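You operate a simulated robot arm through the tools that you are given. There is no shell and no other tool.

The job below is to be done with a simulated robot arm. You get a single attempt, and the scene is never put back.

Task
Give rubber pad 5 one stroke in the pad dresser.
Fine: seat the pad in the sled and take it out with the main switch off; hands clear at the start; the pad goes back. Where these are worked on the way, their far stop is far enough and under half their travel is too little: main switch.

The check looks at the end state, three seconds after you hand in, the way a careful person would. Anything else that was tipped, shoved, dropped, spilled or broken makes it a failure.

Robot
A 6-joint arm with a three-finger gripper, fixed in place. Base frame: the origin is on the floor under the middle of its stand, x ahead of it, y to its left, z up. Lengths are in mm, angles in rad, forces in N, time in s.
It reaches about 1213 mm from its shoulder. Its first joint turns from -2.897 to 2.897 rad. Payload 4.89 kg.
The tool frame sits at the grasp point between the pads (the TCP): z along the fingers, y along the line on which they close. The tips reach 30 mm beyond it. The gripper opens to 164 mm; its body begins 125 mm behind the TCP.
Orientation is that of the tool frame in the base frame, as a unit quaternion [w, x, y, z]. With the fingers straight down and closing along the base's y, the tool's x points along the base's -x, its y along +y and its z along -z.

Tools
- The arm moves only by the tool jog_arm. Its argument "rows" is a list that holds one entry, the list of rows, each a list of 7 numbers: the shift along the tool's x, y, z in units of 30 mm (1.0 is 30 mm), then the turn, a rotation vector about the tool's x, y, z in units of 5 degrees (1.0 is 5 degrees), then the finger opening in cm, from 0 to 16.4. In form: [[[tx, ty, tz, ax, ay, az, grip], ...]]. A call has 1 to 20 rows; each row shifts and turns the commanded pose from where the row before left it, along the tool's axes as they then stand. A call with a number of a shift or a turn outside -1 to 1 is refused whole. Each row takes 0.2 s and may step no farther than 50 mm and 0.15 rad from the row before; otherwise, or with a gripper value out of range, the whole call is refused. A pose out of reach is approached as far as the arm can. The call stops where the force on the tool passes 80 N (or 10 N more than at its start, if that is more) or the arm is blocked; 0.2 s more then pass. The fingers move at their own pace (about 108 mm/s each) and stop on an object; they squeeze with about 24 N. The grip force told is the motor's: it shows also when the fingers shut on nothing. Time passes only in rows, and 0.2 s behind the last, so rows that do not move let the fingers close. It gives the time, the measured TCP pose, the force on the tool (base axes), the opening and the grip force at its end, in the units of the frame above (readings bear some noise), with the torque about the TCP (base axes, N m) and any sound that the robot's microphone picked up.
- Cameras (640 x 400 px; columns grow to the right, rows downward): "scene" is fixed at [217.7, -500, 1472]; the picture's right is [0.28, -0.96, 0.00], its down [-0.68, -0.19, -0.71] and it looks along [0.68, 0.20, -0.70] (base axes); focal length 334 px, centre (320, 200). "wrist" rides on the gripper at [76, -2, -152] in the tool frame; the picture's right is [0.02, 1.00, 0.00], its down [-0.88, 0.02, -0.47] and it looks along [-0.47, 0.01, 0.88] (tool axes); focal length 247 px, centre (320, 200). There is no depth. A picture from a camera that has moved, and an enlarged one, comes with that camera's place and axes in the base frame and with its lens.
- snapshot(camera): a new picture of that camera. The clock stands still meanwhile.
- slide_trunk(by): moves the trunk up (or, below 0, down) by that many mm; the arm rides with it, the base frame stays. It gives what a move gives, with no picture.
- enlarge(camera, box): a new picture of the part [left, top, right, bottom] of that camera's present view, enlarged. The clock stands still meanwhile.
- job_done(): hands the job in; it is judged then, once.

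Nothing tells you positions but the pictures and the camera data. Unless the task says otherwise, let go and move clear before handing in.

The tools are called as name(argument=value, ...) on one line, values as JSON. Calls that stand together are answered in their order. jog_arm: Moves the arm, as the interface text tells. Its arguments: {"type":"object","properties":{"rows":{"type":"array","items":{"type":"array","items":{"type":"array","items":{"type":"number"}}}}},"required":["rows"]} The other tools are called the same way: slide_trunk (by) moves the trunk up or down; snapshot (camera) takes a picture; enlarge (camera, box) takes an enlarged picture of a part of a camera's view; job_done () hands the job in.

At the start:

```text
time_s: 0.0
ee_pos: [611.0, -158.3, 1197.4]
orientation: [0.0, 0.0, 1.0, 0.0]
force: [0.7, 0.5, 0.3]
torque: [0.02, 0.0, 0.02]
width: 164.0
grasp_force: 0.1
trunk travel left (down, up): [-175.0, 215.0]
```

scene: 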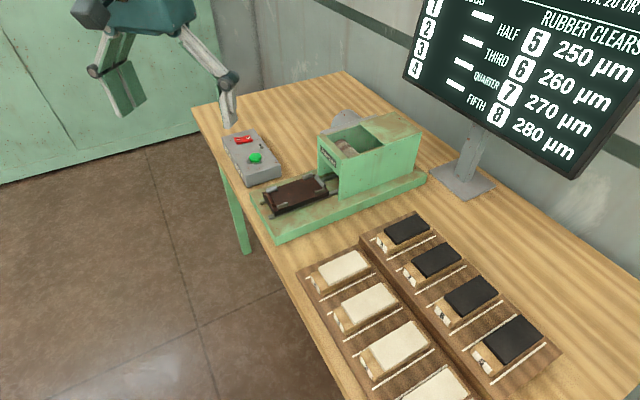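
wrist: 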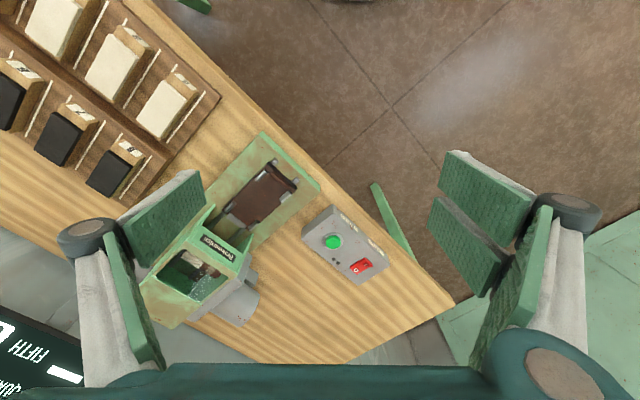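

I see a bench with a switch box (red rocker switch, green button), a green pad dresser with a sled, and two racks of pads (white and black). I'll look closer at everything before moving.

enlarge(camera="scene", box=[200, 80, 440, 250])

enlarge(camera="scene", box=[290, 200, 570, 400])

enlarge(camera="scene", box=[400, 0, 640, 180])

enlarge(camera="wrist", box=[0, 0, 240, 200])

enlarge(camera="wrist", box=[130, 120, 410, 340])

```text
2.35 times, centred on (320, 165) of scene
camera zoom: at [217.7, -500.0, 1472.0], right [0.28, -0.96, 0.0], down [-0.68, -0.19, -0.71], along [0.68, 0.2, -0.7], focal length 787 px, centre (320, 282)
```

zoom: 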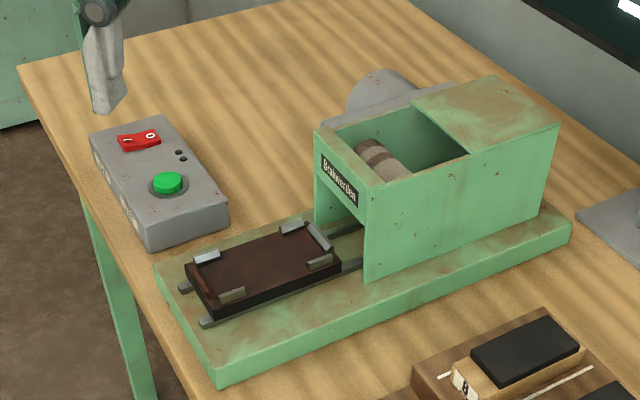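

```text
2.00 times, centred on (430, 300) of scene
camera zoom: at [217.7, -500.0, 1472.0], right [0.28, -0.96, 0.0], down [-0.68, -0.19, -0.71], along [0.68, 0.2, -0.7], focal length 669 px, centre (100, 0)
```

zoom: 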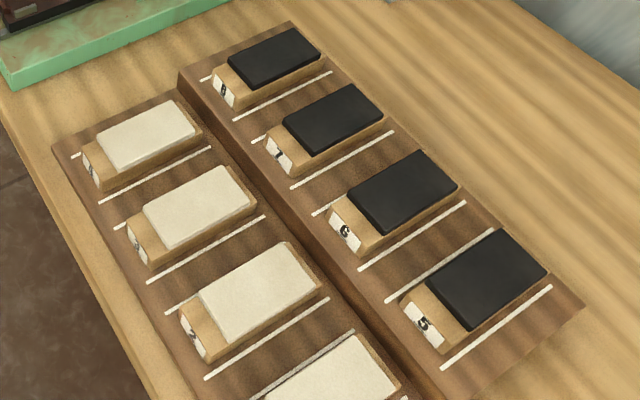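

```text
2.22 times, centred on (520, 90) of scene
camera zoom: at [217.7, -500.0, 1472.0], right [0.28, -0.96, 0.0], down [-0.68, -0.19, -0.71], along [0.68, 0.2, -0.7], focal length 743 px, centre (-124, 444)
```

zoom: 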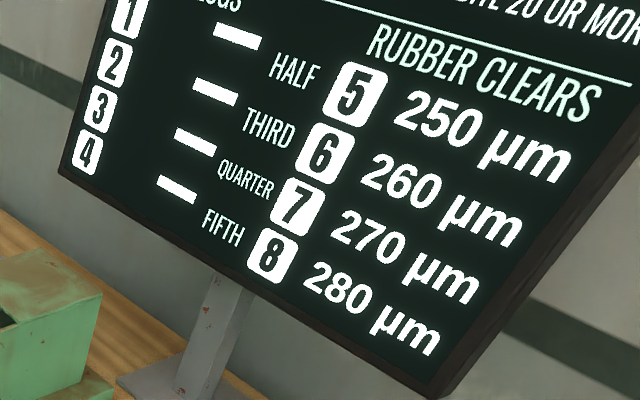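

```text
2.00 times, centred on (120, 100) of wrist
camera zoom: at [534.5, -159.9, 1350.3], right [-0.02, 1.0, 0.0], down [0.88, 0.02, 0.47], along [0.47, 0.01, -0.88], focal length 494 px, centre (720, 400)
```

zoom: 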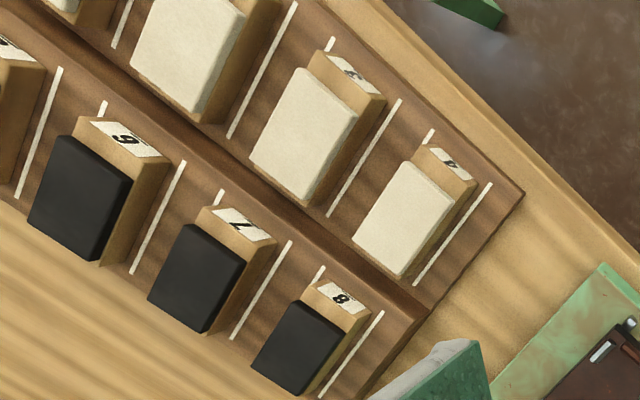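

```text
1.82 times, centred on (270, 230) of wrist
camera zoom: at [534.5, -159.9, 1350.3], right [-0.02, 1.0, 0.0], down [0.88, 0.02, 0.47], along [0.47, 0.01, -0.88], focal length 449 px, centre (411, 146)
```

zoom: 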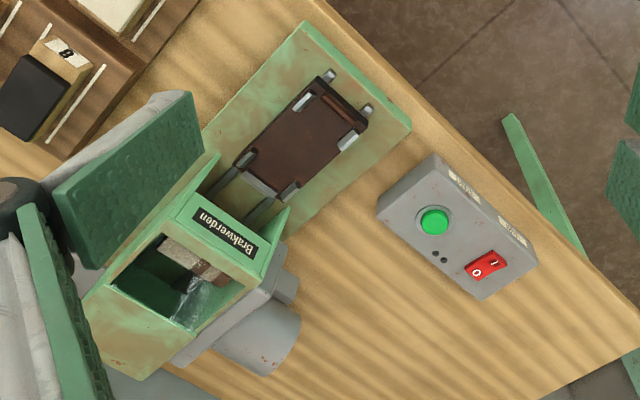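

The bench top seems to be at about z≈820–840. Pad 5 is the end pad of the black row, near (560,-767), and the button is near (898,-115,880). I'll move the wrist camera to read the full screen before starting.

jog_arm(rows=[[[0, -1, 0, 0, 0, 1, 16.4], [0, -1, 0, 0, 0, 1, 16.4], [0, -1, 0, 0, 0, 1, 16.4], [0, -1, 0, 0, 0, 1, 16.4], [0, -1, 0, 0, 0, 1, 16.4], [0, -1, 0, 0, 0, 1, 16.4], [0, 0, 0, 0, -1, 0, 16.4], [0, 0, 0, 0, -1, 0, 16.4], [0, 0, 0, 0, -1, 0, 16.4], [0, 0, 0, 0, -1, 0, 16.4], [0, 0, 0, 0, -1, 0, 16.4], [0, 0, 0, 0, -1, 0, 16.4], [0, 0, 0, 0, -1, 0, 16.4], [0, 0, 0, 0, -1, 0, 16.4], [0, 0, 0, 0, -1, 0, 16.4], [0, 0, 0, 0, -1, 0, 16.4], [0, 0, 0, 0, -1, 0, 16.4]]])

snapshot(camera="wrist")

```text
time_s: 3.6
ee_pos: [571.6, -330.1, 1198.4]
orientation: [0.447, 0.229, 0.857, -0.119]
force: [0.6, -0.6, -0.1]
torque: [0.02, 0.02, -0.03]
width: 164.0
grasp_force: 0.2
trunk travel left (down, up): [-175.0, 215.0]
```

```text
taken
camera wrist: at [424.7, -248.7, 1222.1], right [0.49, 0.87, -0.02], down [0.11, -0.04, 0.99], along [0.86, -0.49, -0.12], focal length 247 px, centre (320, 200)
```

wrist: 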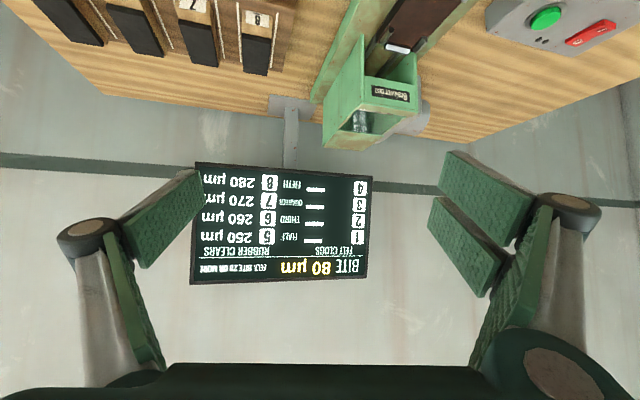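

enlarge(camera="wrist", box=[180, 150, 390, 295])

enlarge(camera="wrist", box=[310, 0, 640, 160])

```text
2.76 times, centred on (285, 222) of wrist
camera zoom: at [424.7, -248.7, 1222.1], right [0.49, 0.87, -0.02], down [0.11, -0.04, 0.99], along [0.86, -0.49, -0.12], focal length 681 px, centre (417, 138)
```

zoom: 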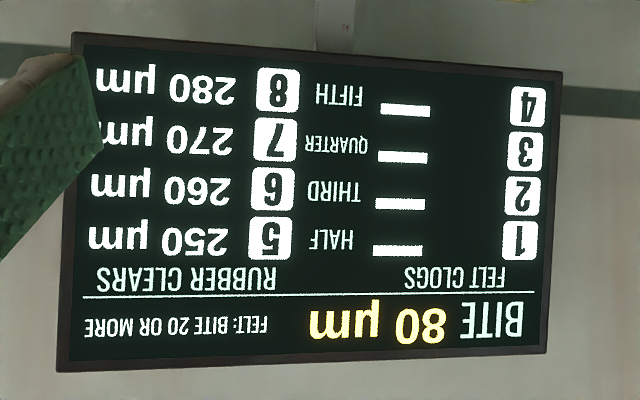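

```text
1.94 times, centred on (475, 80) of wrist
camera zoom: at [424.7, -248.7, 1222.1], right [0.49, 0.87, -0.02], down [0.11, -0.04, 0.99], along [0.86, -0.49, -0.12], focal length 479 px, centre (19, 433)
```

zoom: 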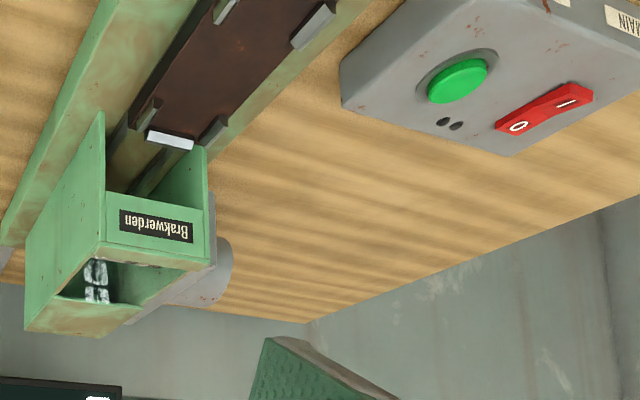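

The screen shows the bite and a table, and rubber pad 5 needs nothing else set. I'll level the tool again and move over the rack for a close look at the pads.

jog_arm(rows=[[[0, 0, 0, 0, 1, 0, 16.4], [0, 0, 0, 0, 1, 0, 16.4], [0, 0, 0, 0, 1, 0, 16.4], [0, 0, 0, 0, 1, 0, 16.4], [0, 0, 0, 0, 1, 0, 16.4], [0, 0, 0, 0, 1, 0, 16.4], [0, 0, 0, 0, 1, 0, 16.4], [0, 0, 0, 0, 1, 0, 16.4], [0, 0, 0, 0, 1, 0, 16.4], [0, 0, 0, 0, 1, 0, 16.4], [0, 0, 0, 0, 1, 0, 16.4], [1, -1, 0, 0, 0, 0, 16.4], [1, -1, 0, 0, 0, 0, 16.4], [0, -1, 0, 0, 0, 0, 16.4], [0, -1, 0, 0, 0, 0, 16.4], [0, -1, 0, 0, 0, 0, 16.4], [0, -1, 0, 0, 0, 0, 16.4]]])

snapshot(camera="wrist")

snapshot(camera="scene")

```text
time_s: 7.2
ee_pos: [430.1, -458.1, 1197.9]
orientation: [0.0, 0.259, 0.966, 0.0]
force: [0.4, 0.6, -0.3]
torque: [-0.07, 0.09, -0.01]
width: 164.1
grasp_force: 0.1
trunk travel left (down, up): [-175.0, 215.0]
```

```text
taken
camera wrist: at [364.0, -421.2, 1348.9], right [0.48, 0.88, 0.0], down [0.77, -0.42, 0.47], along [0.41, -0.23, -0.88], focal length 247 px, centre (320, 200)
```

wrist: 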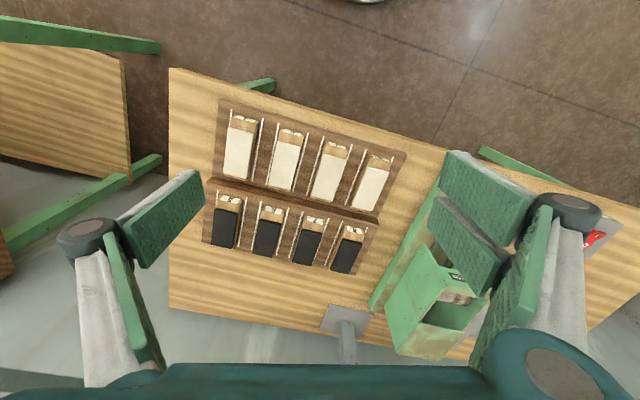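

```text
taken
```

scene: 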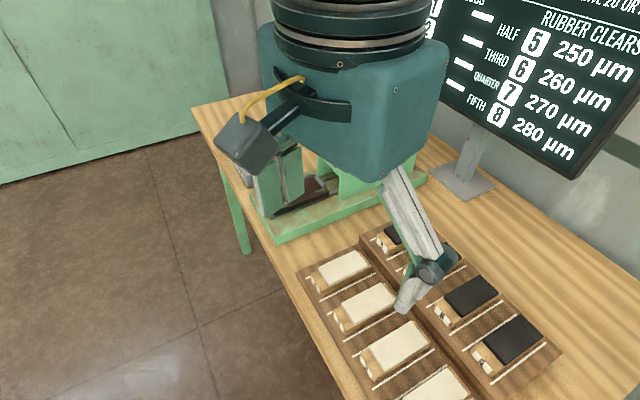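

The bench is turned about 45° from the base axes, so pad rows run along (0.71,0.71) and pads' long axes along (0.71,-0.71). I'll turn the tool to match and move above pad 5 for accurate views.

jog_arm(rows=[[[-1, -1, 0, 0, 0, 1, 16.4], [-1, -1, 0, 0, 0, 1, 16.4], [-1, -1, 0, 0, 0, 1, 16.4], [-1, -1, 0, 0, 0, 0, 16.4], [-1, 0, 0, 0, 0, 0, 16.4], [-1, 0, 0, 0, 0, 0, 16.4]]])

snapshot(camera="wrist")

```text
time_s: 8.6
ee_pos: [493.2, -668.1, 1200.1]
orientation: [0.0, 0.383, 0.924, 0.0]
force: [-0.4, 0.9, 1.0]
torque: [-0.11, -0.16, -0.01]
width: 164.0
grasp_force: 0.0
trunk travel left (down, up): [-175.0, 215.0]
```

```text
taken
camera wrist: at [437.4, -615.4, 1351.3], right [0.69, 0.72, 0.0], down [0.64, -0.61, 0.47], along [0.34, -0.33, -0.88], focal length 247 px, centre (320, 200)
```

wrist: 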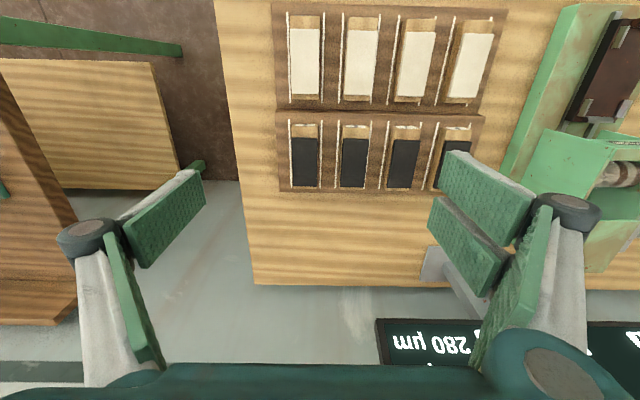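

The tool is now square to the rack. I'll descend above pad 5 and take another picture to fix its height and position.

jog_arm(rows=[[[-0.65, -0.25, 1, 0, 0, 0, 16.4], [-0.65, -0.25, 1, 0, 0, 0, 16.4], [-0.65, -0.25, 1, 0, 0, 0, 16.4], [-0.65, -0.25, 1, 0, 0, 0, 16.4], [0, 0, 1, 0, 0, 0, 16.4]]])

snapshot(camera="wrist")

snapshot(camera="scene")

```text
time_s: 9.8
ee_pos: [527.5, -744.2, 1048.1]
orientation: [0.0, 0.383, 0.924, 0.0]
force: [0.6, -0.2, -0.8]
torque: [-0.01, 0.0, 0.02]
width: 163.8
grasp_force: 0.0
trunk travel left (down, up): [-175.0, 215.0]
```

```text
taken
camera wrist: at [472.5, -692.6, 1201.2], right [0.69, 0.72, 0.0], down [0.64, -0.61, 0.47], along [0.34, -0.33, -0.88], focal length 247 px, centre (320, 200)
```

wrist: 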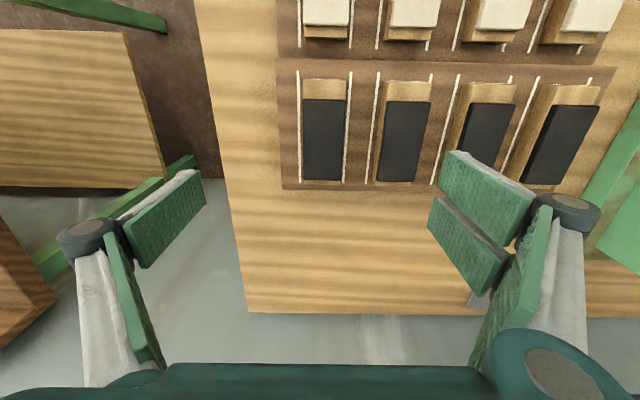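

```text
taken
```

scene: 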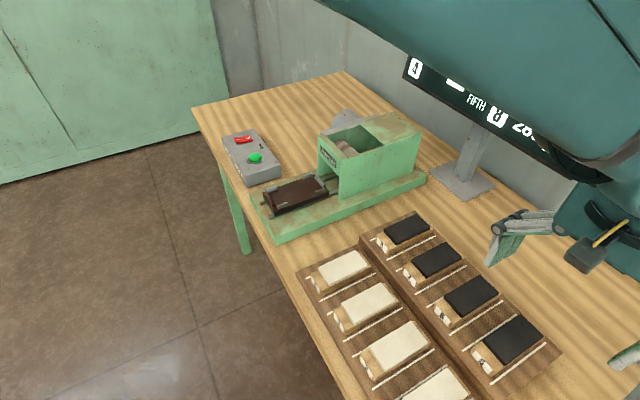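

enlarge(camera="wrist", box=[270, 50, 450, 200])

enlarge(camera="scene", box=[420, 290, 580, 400])

```text
2.67 times, centred on (360, 125) of wrist
camera zoom: at [472.5, -692.6, 1201.2], right [0.69, 0.72, 0.0], down [0.64, -0.61, 0.47], along [0.34, -0.33, -0.88], focal length 659 px, centre (213, 400)
```

zoom: 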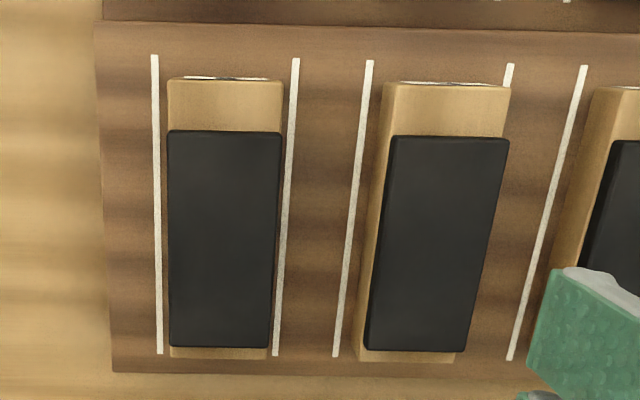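

```text
3.64 times, centred on (500, 345) of scene
camera zoom: at [217.7, -500.0, 1472.0], right [0.28, -0.96, 0.0], down [-0.68, -0.19, -0.71], along [0.68, 0.2, -0.7], focal length 1216 px, centre (-334, -327)
```

zoom: 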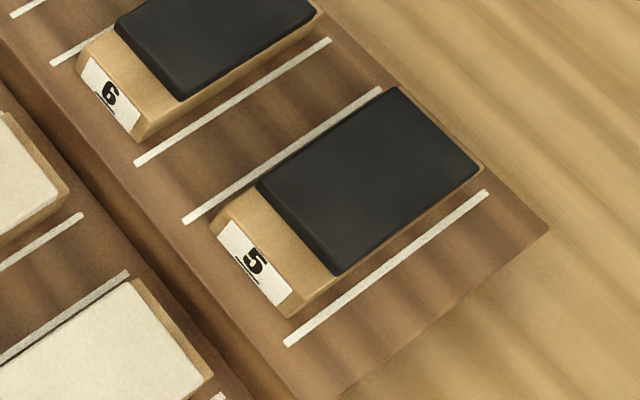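

Pad 5's block is about 118×47 mm and centred near (526,-739). Its rubber top is at z≈915 and the rack top at about 886. Next I'll look at the sled closely, near (772,-279).

jog_arm(rows=[[[0.3, 1, -1, 0, 0, 0, 16.4], [0.3, 1, -1, 0, 0, 0, 16.4], [0.3, 1, -1, 0, 0, 0, 16.4], [0.3, 1, 0, 0, 0, 0, 16.4], [0.3, 1, 0, 0, 0, 0, 16.4], [0.3, 1, 0, 0, 0, 0, 16.4], [0.3, 1, 0, 0, 0, 0, 16.4], [0.3, 1, 0, 0, 0, 0, 16.4], [0.3, 1, 0, 0, 0, 0, 16.4], [0.3, 1, 0, 0, 0, 0, 16.4], [0.3, 1, 0, 0, 0, 0, 16.4], [0.3, 1, 0, 0, 0, 0, 16.4], [0.3, 1, 0, 0, 0, 0, 16.4], [0.3, 1, 0, 0, 0, 0, 16.4], [0.3, 1, 0, 0, 0, 0, 16.4], [0.3, 1, 0, 0, 0, 0, 16.4], [0.3, 0.6, 0, 0, 0, 0, 16.4]]])

snapshot(camera="wrist")

snapshot(camera="scene")

```text
time_s: 13.4
ee_pos: [769.7, -285.5, 1136.9]
orientation: [0.001, 0.383, 0.924, 0.0]
force: [0.5, -0.5, -0.1]
torque: [0.1, 0.01, 0.01]
width: 163.9
grasp_force: 0.0
trunk travel left (down, up): [-175.0, 215.0]
```

```text
taken
camera wrist: at [714.8, -232.4, 1288.9], right [0.69, 0.72, 0.0], down [0.64, -0.61, 0.47], along [0.34, -0.33, -0.88], focal length 247 px, centre (320, 200)
```

wrist: 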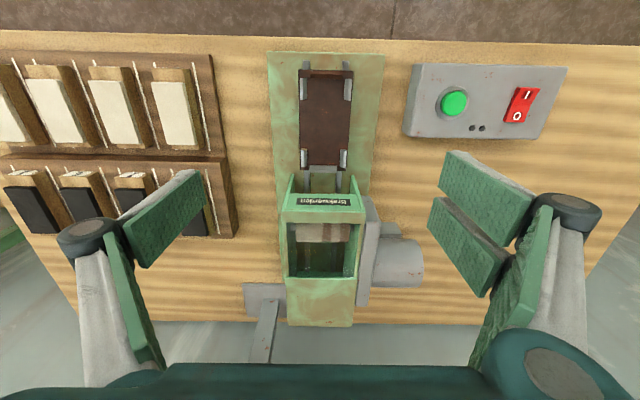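

```text
taken
```

scene: 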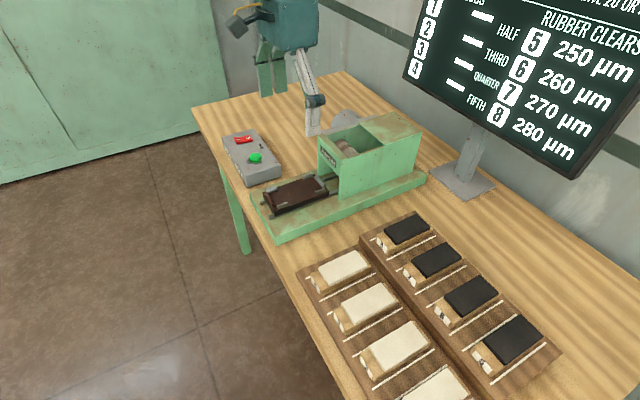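

enlarge(camera="wrist", box=[250, 40, 400, 210])

enlarge(camera="wrist", box=[400, 50, 570, 150])

enlarge(camera="wrist", box=[240, 170, 440, 340])

enlarge(camera="scene", box=[215, 115, 345, 225])

```text
2.35 times, centred on (325, 125) of wrist
camera zoom: at [714.8, -232.4, 1288.9], right [0.69, 0.72, 0.0], down [0.64, -0.61, 0.47], along [0.34, -0.33, -0.88], focal length 581 px, centre (308, 376)
```

zoom: 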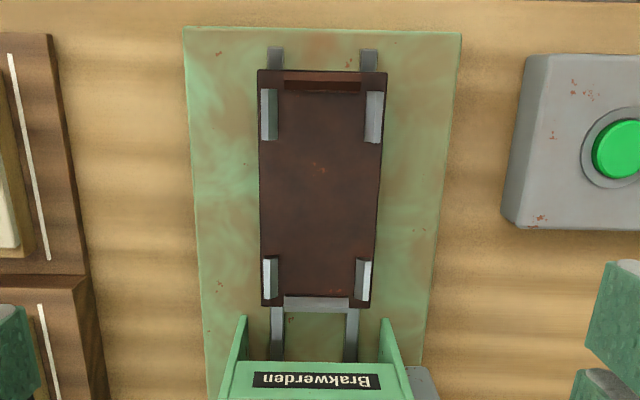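

```text
3.76 times, centred on (485, 100) of wrist
camera zoom: at [714.8, -232.4, 1288.9], right [0.69, 0.72, 0.0], down [0.64, -0.61, 0.47], along [0.34, -0.33, -0.88], focal length 930 px, centre (-301, 576)
```

zoom: 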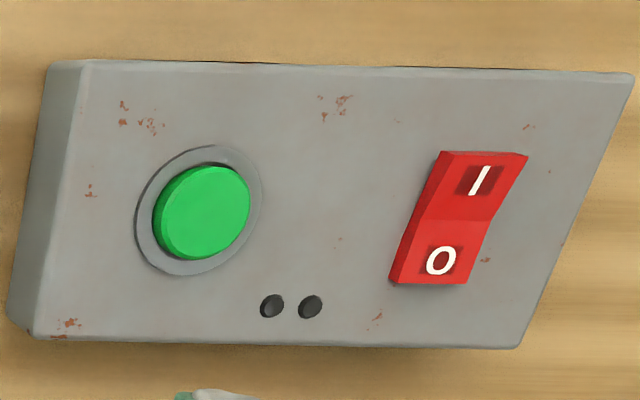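

```text
2.35 times, centred on (340, 255) of wrist
camera zoom: at [714.8, -232.4, 1288.9], right [0.69, 0.72, 0.0], down [0.64, -0.61, 0.47], along [0.34, -0.33, -0.88], focal length 581 px, centre (273, 71)
```

zoom: 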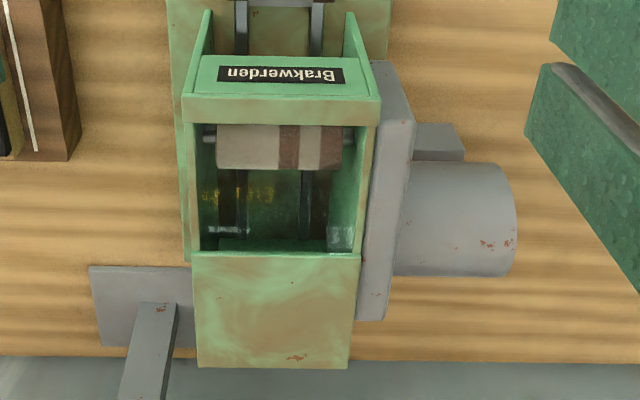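

```text
3.64 times, centred on (280, 170) of scene
camera zoom: at [217.7, -500.0, 1472.0], right [0.28, -0.96, 0.0], down [-0.68, -0.19, -0.71], along [0.68, 0.2, -0.7], focal length 1216 px, centre (466, 309)
```

zoom: 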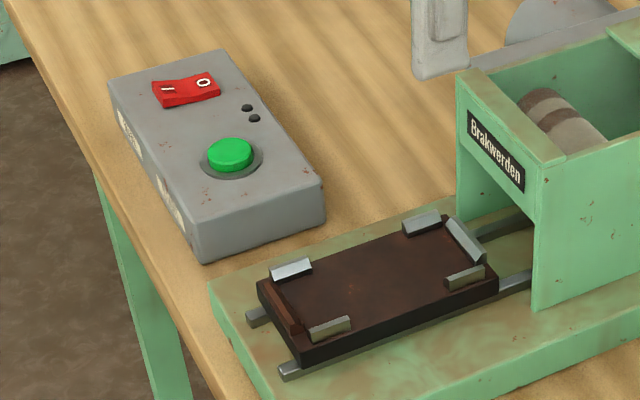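

The sled plate is at z≈910, with clips along both long sides near the ends and an end stop. The housing front is at about 85 mm beyond the sled centre and its top is near z≈1005. I'll check the gripper finger shapes and the rocker state.

enlarge(camera="wrist", box=[400, 130, 640, 400])

enlarge(camera="wrist", box=[30, 150, 250, 400])

enlarge(camera="scene", box=[215, 120, 285, 190])

enlarge(camera="scene", box=[220, 0, 350, 150])

```text
1.48 times, centred on (520, 265) of wrist
camera zoom: at [714.8, -232.4, 1288.9], right [0.69, 0.72, 0.0], down [0.64, -0.61, 0.47], along [0.34, -0.33, -0.88], focal length 366 px, centre (24, 104)
```

zoom: 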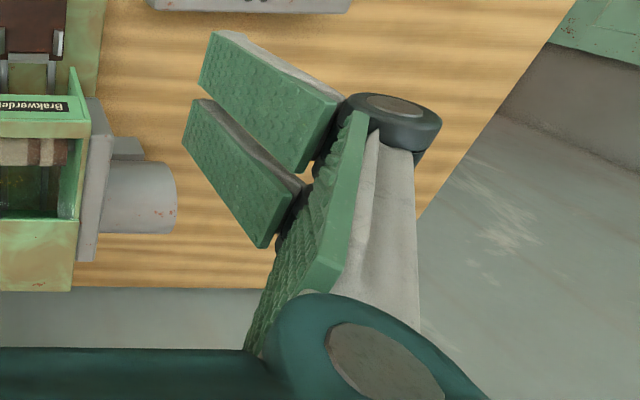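

```text
1.60 times, centred on (140, 275) of wrist
camera zoom: at [714.8, -232.4, 1288.9], right [0.69, 0.72, 0.0], down [0.64, -0.61, 0.47], along [0.34, -0.33, -0.88], focal length 395 px, centre (608, 80)
```

zoom: 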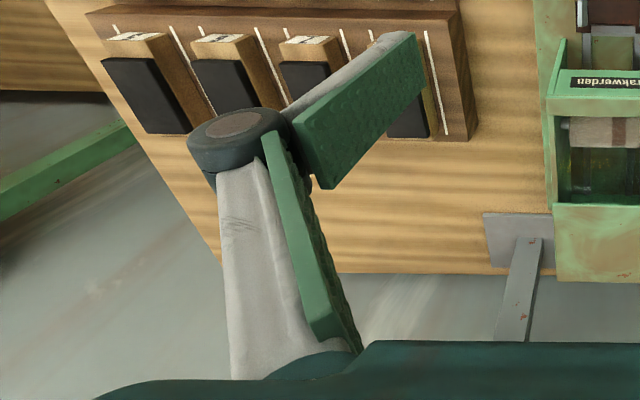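

```text
5.71 times, centred on (250, 155) of scene
camera zoom: at [217.7, -500.0, 1472.0], right [0.28, -0.96, 0.0], down [-0.68, -0.19, -0.71], along [0.68, 0.2, -0.7], focal length 1910 px, centre (720, 457)
```

zoom: 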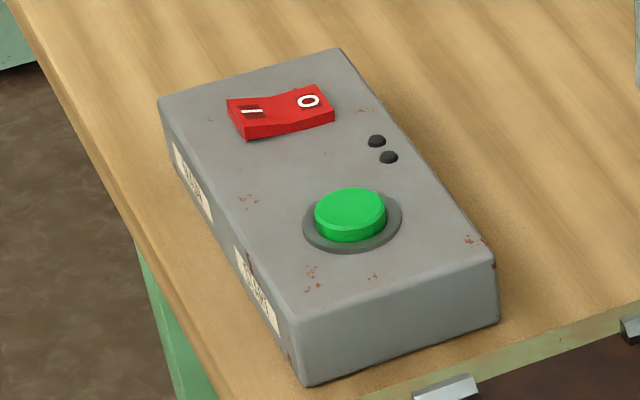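

```text
2.67 times, centred on (285, 75) of scene
camera zoom: at [217.7, -500.0, 1472.0], right [0.28, -0.96, 0.0], down [-0.68, -0.19, -0.71], along [0.68, 0.2, -0.7], focal length 892 px, centre (413, 533)
```

zoom: 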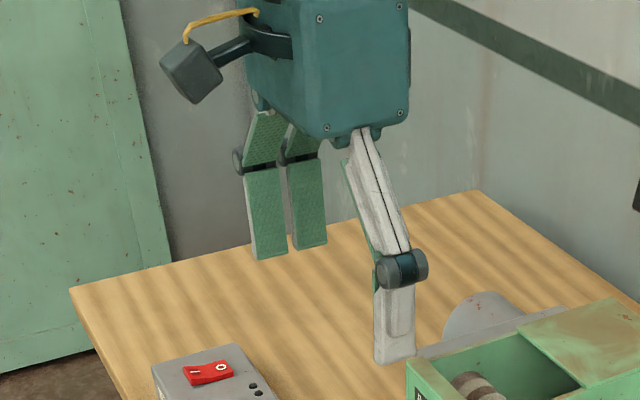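

enlarge(camera="scene", box=[232, 128, 264, 148])

enlarge(camera="wrist", box=[495, 80, 551, 130])

jog_arm(rows=[[[0, 0, 0, 0, 0, 0, 6.0], [0, 0, 0, 0, 0, 0, 6.0], [0, 0, 0, 0, 0, 0, 6.0]]])

snapshot(camera="wrist")

```text
16.00 times, centred on (248, 138) of scene
camera zoom: at [217.7, -500.0, 1472.0], right [0.28, -0.96, 0.0], down [-0.68, -0.19, -0.71], along [0.68, 0.2, -0.7], focal length 5349 px, centre (1472, 1192)
```

zoom: 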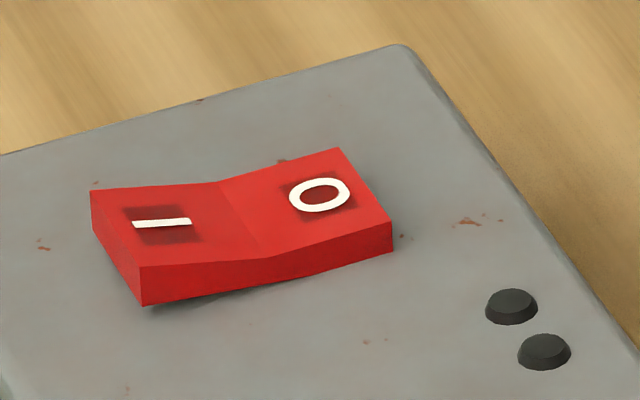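

```text
8.00 times, centred on (523, 105) of wrist
camera zoom: at [714.8, -232.4, 1288.9], right [0.69, 0.72, 0.0], down [0.64, -0.61, 0.47], along [0.34, -0.33, -0.88], focal length 1976 px, centre (-1304, 960)
```

zoom: 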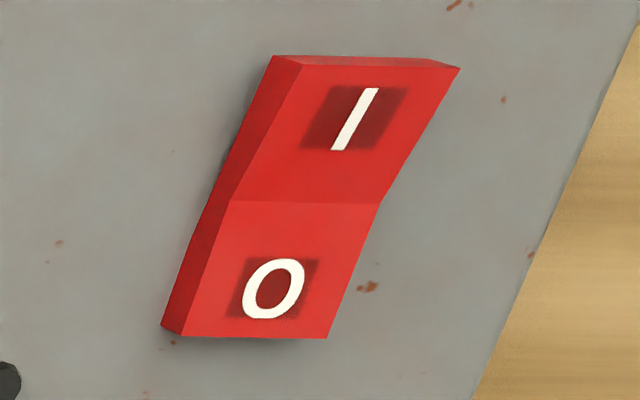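

```text
time_s: 14.2
ee_pos: [770.1, -284.7, 1137.2]
orientation: [0.0, 0.383, 0.924, 0.0]
force: [0.6, 1.0, 0.0]
torque: [0.02, -0.04, -0.02]
width: 60.4
grasp_force: 0.1
trunk travel left (down, up): [-175.0, 215.0]
```

```text
taken
camera wrist: at [714.6, -232.5, 1289.0], right [0.69, 0.72, 0.0], down [0.64, -0.61, 0.47], along [0.34, -0.33, -0.88], focal length 247 px, centre (320, 200)
```

wrist: 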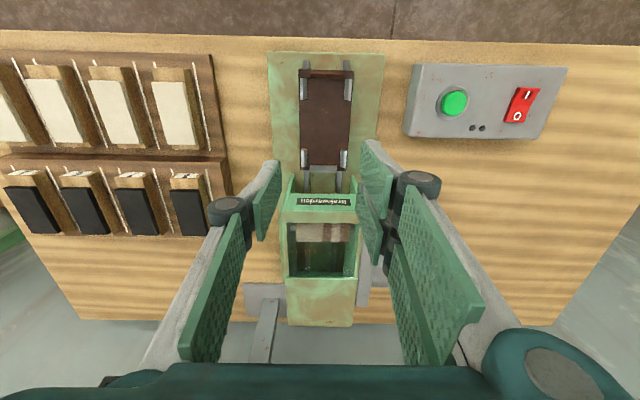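

The rocker's "I" end stands raised, so the O side is pressed and the main switch is off; both lamps are dark. I'll measure the finger tips at this smaller opening.

enlarge(camera="wrist", box=[230, 120, 410, 280])

enlarge(camera="scene", box=[200, 0, 380, 160])

```text
2.50 times, centred on (320, 200) of wrist
camera zoom: at [714.6, -232.5, 1289.0], right [0.69, 0.72, 0.0], down [0.64, -0.61, 0.47], along [0.34, -0.33, -0.88], focal length 617 px, centre (320, 200)
```

zoom: 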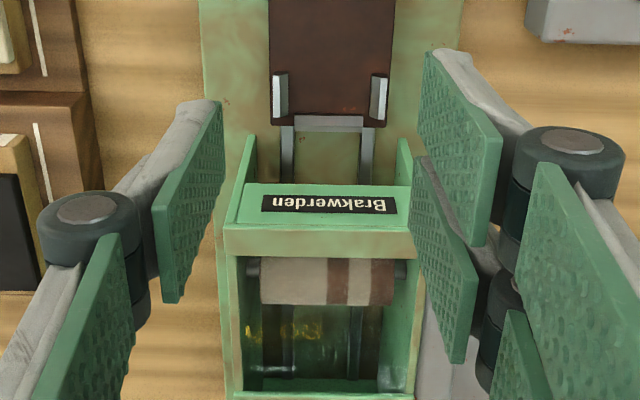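

```text
2.50 times, centred on (290, 80) of scene
camera zoom: at [217.7, -500.0, 1472.0], right [0.28, -0.96, 0.0], down [-0.68, -0.19, -0.71], along [0.68, 0.2, -0.7], focal length 836 px, centre (395, 500)
```

zoom: 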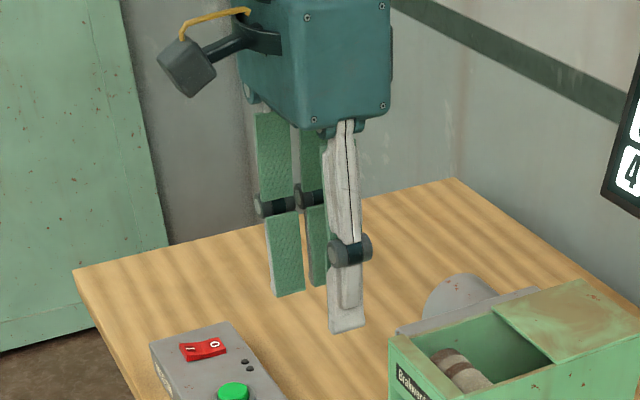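

Tips sit about 31 mm below the TCP at a 60 mm opening and rise as the fingers open. I'll go back over pad 5 with an 80 mm opening and get a low view for precise height.

jog_arm(rows=[[[-0.292, -0.968, 0, 0, 0, 0, 8.0], [-0.292, -0.968, 0, 0, 0, 0, 8.0], [-0.292, -0.968, 0, 0, 0, 0, 8.0], [-0.292, -0.968, 0, 0, 0, 0, 8.0], [-0.292, -0.968, 0, 0, 0, 0, 8.0], [-0.292, -0.968, 0, 0, 0, 0, 8.0], [-0.292, -0.968, 0, 0, 0, 0, 8.0], [-0.292, -0.968, 0, 0, 0, 0, 8.0], [-0.292, -0.968, 0, 0, 0, 0, 8.0], [-0.292, -0.968, 0, 0, 0, 0, 8.0], [-0.292, -0.968, 0, 0, 0, 0, 8.0], [-0.292, -0.968, 0, 0, 0, 0, 8.0], [-0.292, -0.968, 0, 0, 0, 0, 8.0], [-0.292, -0.968, 0, 0, 0, 0, 8.0], [-0.292, -0.968, 0.5, 0, 0, 0, 8.0], [-0.292, -0.968, 0.5, 0, 0, 0, 8.0], [-0.292, -0.968, 0.5, 0, 0, 0, 8.0], [0, 0, 1, 0, 0, 0, 8.0], [0, 0, 1, 0, 0, 0, 8.0], [0, 0, 1, 0, 0, 0, 8.0]]])

snapshot(camera="wrist")

enlarge(camera="wrist", box=[230, 60, 430, 260])

snapshot(camera="scene")

```text
time_s: 18.4
ee_pos: [530.1, -736.9, 1003.7]
orientation: [0.0, 0.383, 0.924, 0.0]
force: [-0.7, 1.0, 0.0]
torque: [-0.08, -0.05, -0.02]
width: 80.1
grasp_force: 0.0
trunk travel left (down, up): [-175.0, 215.0]
```

```text
taken
camera wrist: at [476.2, -685.1, 1155.2], right [0.69, 0.72, 0.0], down [0.64, -0.61, 0.47], along [0.34, -0.33, -0.88], focal length 247 px, centre (320, 200)
```

wrist: 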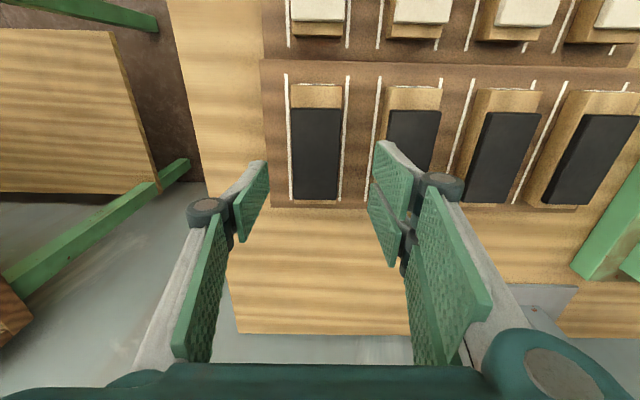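

```text
2.00 times, centred on (330, 160) of wrist
camera zoom: at [476.2, -685.1, 1155.2], right [0.69, 0.72, 0.0], down [0.64, -0.61, 0.47], along [0.34, -0.33, -0.88], focal length 494 px, centre (300, 280)
```

zoom: 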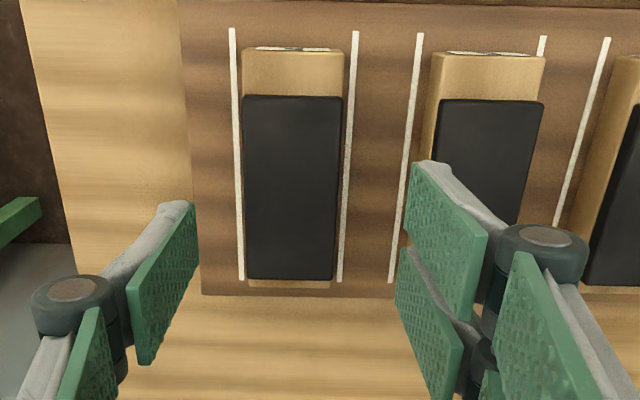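

```text
taken
```

scene: 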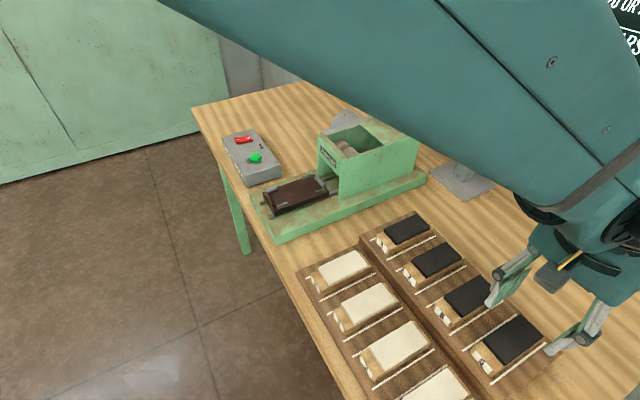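

Pad 5's centre reads p≈896, q≈-150, which puts it about 4 mm to the tool's -y. I'll correct that and descend so the tips come down beside the pad, then check.

jog_arm(rows=[[[0.03, -0.15, 0.9, 0, 0, 0, 8.0], [0, 0, 0.9, 0, 0, 0, 8.0]]])

enlarge(camera="wrist", box=[210, 60, 430, 280])

enlarge(camera="scene", box=[420, 260, 640, 400])

```text
time_s: 19.0
ee_pos: [524.5, -741.5, 949.6]
orientation: [0.0, 0.383, 0.924, 0.0]
force: [-0.7, 1.5, 0.9]
torque: [-0.16, -0.06, 0.01]
width: 79.7
grasp_force: 0.0
trunk travel left (down, up): [-175.0, 215.0]
```

```text
1.82 times, centred on (320, 170) of wrist
camera zoom: at [469.7, -689.0, 1101.6], right [0.69, 0.72, 0.0], down [0.64, -0.61, 0.47], along [0.34, -0.33, -0.88], focal length 449 px, centre (320, 254)
```

zoom: 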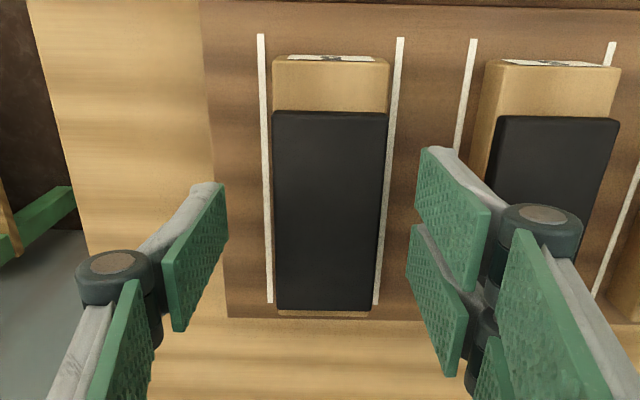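

```text
2.86 times, centred on (530, 330) of scene
camera zoom: at [217.7, -500.0, 1472.0], right [0.28, -0.96, 0.0], down [-0.68, -0.19, -0.71], along [0.68, 0.2, -0.7], focal length 955 px, centre (-280, -171)
```

zoom: 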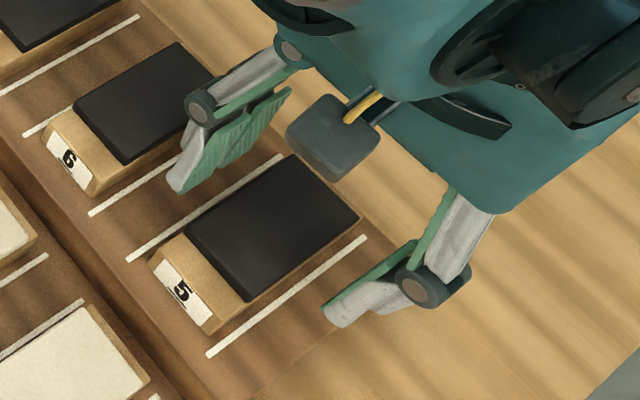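

The tips are about level with the pad top and straddle it with clear margins. I'll centre on the pad (+3 mm along tool y), go down to about z=934 and close on the block.

jog_arm(rows=[[[0, 0.1, 0.26, 0, 0, 0, 8.0], [0, 0, 0.26, 0, 0, 0, 8.0], [0, 0, 0, 0, 0, 0, 6.5], [0, 0, 0, 0, 0, 0, 6.5]]])

snapshot(camera="wrist")

enlarge(camera="scene", box=[450, 290, 590, 390])

```text
time_s: 20.0
ee_pos: [528.0, -739.5, 933.4]
orientation: [0.0, 0.383, 0.924, 0.0]
force: [-0.1, -0.2, -0.3]
torque: [-0.02, -0.01, -0.01]
width: 65.0
grasp_force: 0.0
trunk travel left (down, up): [-175.0, 215.0]
```

```text
taken
camera wrist: at [472.3, -686.8, 1085.7], right [0.69, 0.72, 0.0], down [0.64, -0.61, 0.47], along [0.34, -0.33, -0.88], focal length 247 px, centre (320, 200)
```

wrist: 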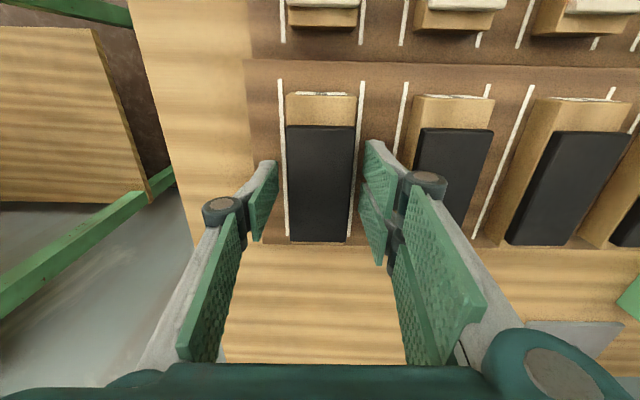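

```text
4.00 times, centred on (520, 340) of scene
camera zoom: at [217.7, -500.0, 1472.0], right [0.28, -0.96, 0.0], down [-0.68, -0.19, -0.71], along [0.68, 0.2, -0.7], focal length 1337 px, centre (-480, -360)
```

zoom: 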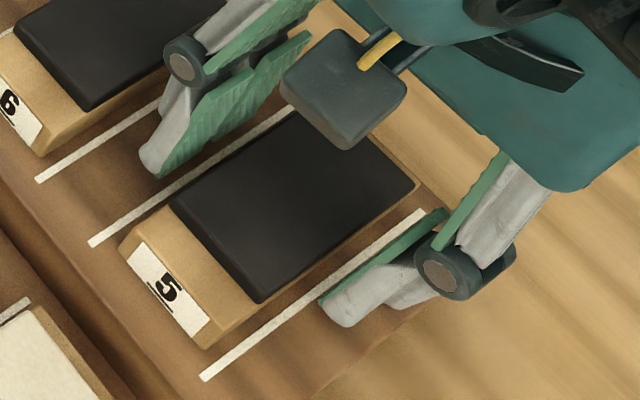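

Fingers straddle the block cleanly with tips about 12 mm above the rack. I'll lower 3 mm more and close on the pad.

jog_arm(rows=[[[0, 0, 0.1, 0, 0, 0, 6.5], [0, 0, 0, 0, 0, 0, 5.0], [0, 0, 0, 0, 0, 0, 4.0], [0, 0, 0, 0, 0, 0, 3.5], [0, 0, 0, 0, 0, 0, 3.5]]])

snapshot(camera="wrist")

enlarge(camera="scene", box=[450, 290, 590, 390])

```text
time_s: 21.2
ee_pos: [526.9, -737.6, 930.1]
orientation: [-0.001, 0.383, 0.924, 0.0]
force: [0.3, 0.5, 0.9]
torque: [0.01, 0.0, 0.02]
width: 45.7
grasp_force: 23.9
trunk travel left (down, up): [-175.0, 215.0]
```

```text
taken
camera wrist: at [472.6, -686.0, 1082.0], right [0.69, 0.72, 0.0], down [0.64, -0.61, 0.47], along [0.34, -0.33, -0.88], focal length 247 px, centre (320, 200)
```

wrist: 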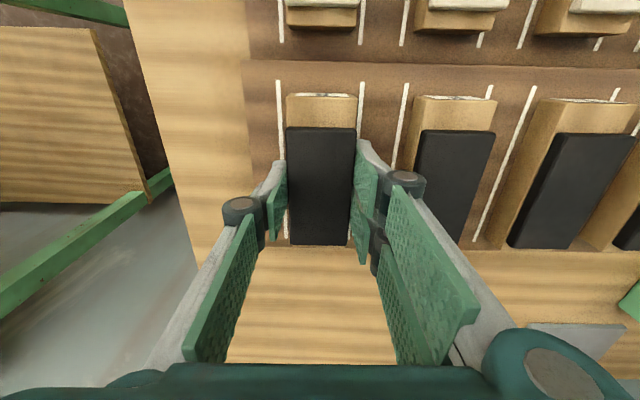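

```text
4.00 times, centred on (520, 340) of scene
camera zoom: at [217.7, -500.0, 1472.0], right [0.28, -0.96, 0.0], down [-0.68, -0.19, -0.71], along [0.68, 0.2, -0.7], focal length 1337 px, centre (-480, -360)
```

zoom: 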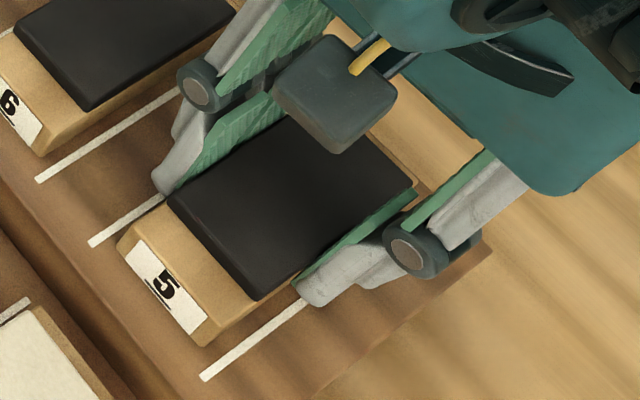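

Pad 5 is held (width 45.7 mm, 24 N), with the grasp at about (527,-738,930). I'll lift it and check that it hangs level.

jog_arm(rows=[[[0, 0, -0.3, 0, 0, 0, 3.5], [0, 0, -0.5, 0, 0, 0, 3.5], [0, 0, -0.7, 0, 0, 0, 3.5], [0, 0, -1, 0, 0, 0, 3.5], [0, 0, -1, 0, 0, 0, 3.5], [0, 0, -1, 0, 0, 0, 3.5], [0, 0, -0.5, 0, 0, 0, 3.5], [0, 0, 0, 0, 0, 0, 3.5]]])

snapshot(camera="wrist")

snapshot(camera="scene")

```text
time_s: 23.0
ee_pos: [528.0, -737.1, 1080.6]
orientation: [0.001, 0.383, 0.924, 0.001]
force: [0.3, 0.7, -1.9]
torque: [-0.02, -0.03, 0.0]
width: 45.5
grasp_force: 23.6
trunk travel left (down, up): [-175.0, 215.0]
```

```text
taken
camera wrist: at [474.3, -685.9, 1232.3], right [0.69, 0.72, 0.0], down [0.64, -0.61, 0.47], along [0.34, -0.33, -0.88], focal length 247 px, centre (320, 200)
```

wrist: 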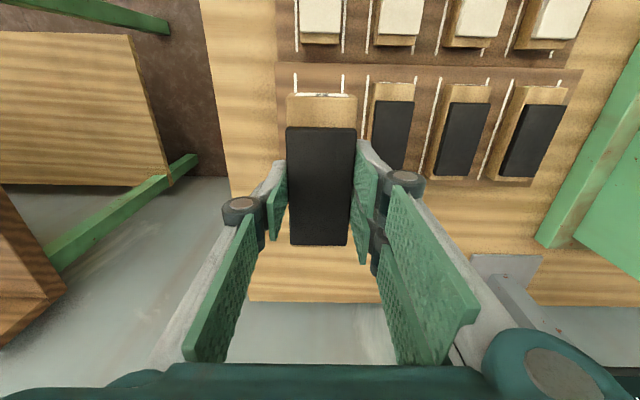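

```text
taken
```

scene: 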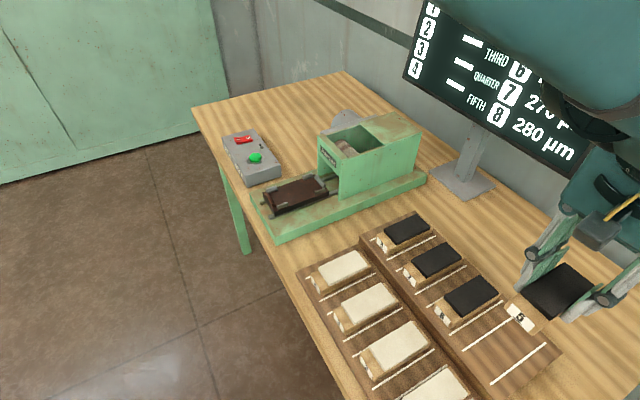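

The pad hangs level. Next I'll carry it over to above the sled at this height.

jog_arm(rows=[[[0.83, 1, 0, 0, 0, 0, 3.5], [0.83, 1, 0, 0, 0, 0, 3.5], [0.83, 1, 0, 0, 0, 0, 3.5], [0.83, 1, 0, 0, 0, 0, 3.5], [0.83, 1, 0, 0, 0, 0, 3.5], [0.83, 1, 0, 0, 0, 0, 3.5], [0, 1, 0, 0, 0, 0, 3.5], [0, 1, 0, 0, 0, 0, 3.5], [0, 1, 0, 0, 0, 0, 3.5], [0, 1, 0, 0, 0, 0, 3.5], [0, 1, 0, 0, 0, 0, 3.5], [0, 1, 0, 0, 0, 0, 3.5], [0, 1, 0, 0, 0, 0, 3.5], [0, 1, 0, 0, 0, 0, 3.5], [0, 1, 0, 0, 0, 0, 3.5], [0, 1, 0, 0, 0, 0, 3.5], [0, 0.6, 0, 0, 0, 0, 3.5], [0, 0, 0, 0, 0, 0, 3.5], [0, 0, 0, 0, 0, 0, 3.5]]])

snapshot(camera="wrist")

snapshot(camera="scene")

```text
time_s: 27.0
ee_pos: [774.9, -279.8, 1082.1]
orientation: [0.0, 0.383, 0.924, 0.0]
force: [-0.1, 0.1, -1.7]
torque: [-0.05, -0.01, 0.0]
width: 45.4
grasp_force: 24.2
trunk travel left (down, up): [-175.0, 215.0]
```

```text
taken
camera wrist: at [720.5, -227.5, 1233.4], right [0.69, 0.72, 0.0], down [0.64, -0.61, 0.47], along [0.34, -0.33, -0.88], focal length 247 px, centre (320, 200)
```

wrist: 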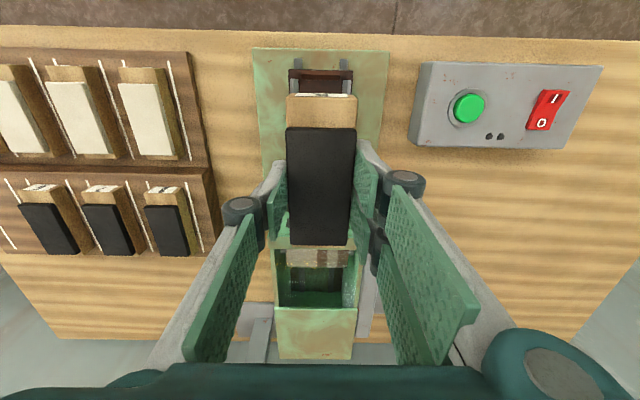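

```text
taken
```

scene: 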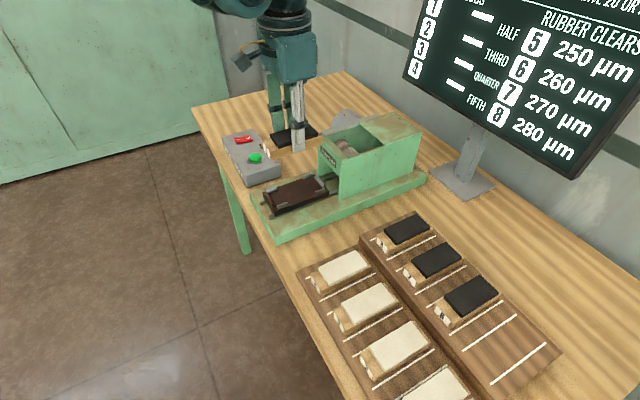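

enlarge(camera="wrist", box=[250, 40, 400, 260])

enlarge(camera="scene", box=[220, 60, 360, 220])

```text
1.82 times, centred on (325, 150) of wrist
camera zoom: at [720.5, -227.5, 1233.4], right [0.69, 0.72, 0.0], down [0.64, -0.61, 0.47], along [0.34, -0.33, -0.88], focal length 449 px, centre (311, 291)
```

zoom: 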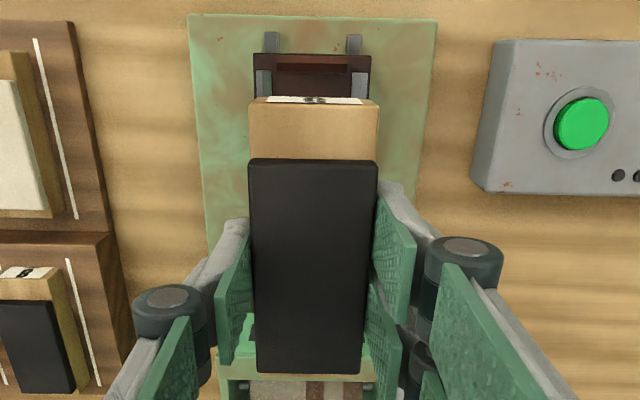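

```text
2.50 times, centred on (290, 140) of scene
camera zoom: at [217.7, -500.0, 1472.0], right [0.28, -0.96, 0.0], down [-0.68, -0.19, -0.71], along [0.68, 0.2, -0.7], focal length 836 px, centre (395, 350)
```

zoom: 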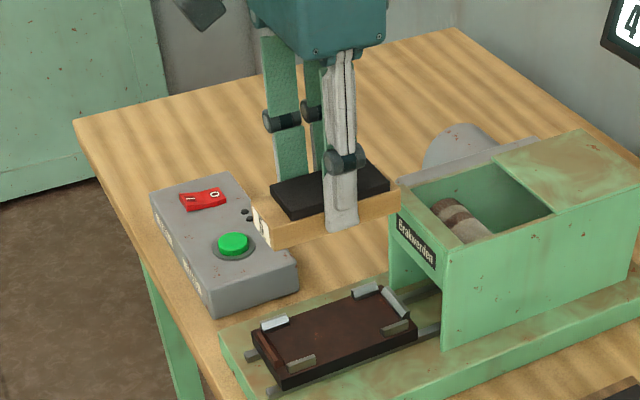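

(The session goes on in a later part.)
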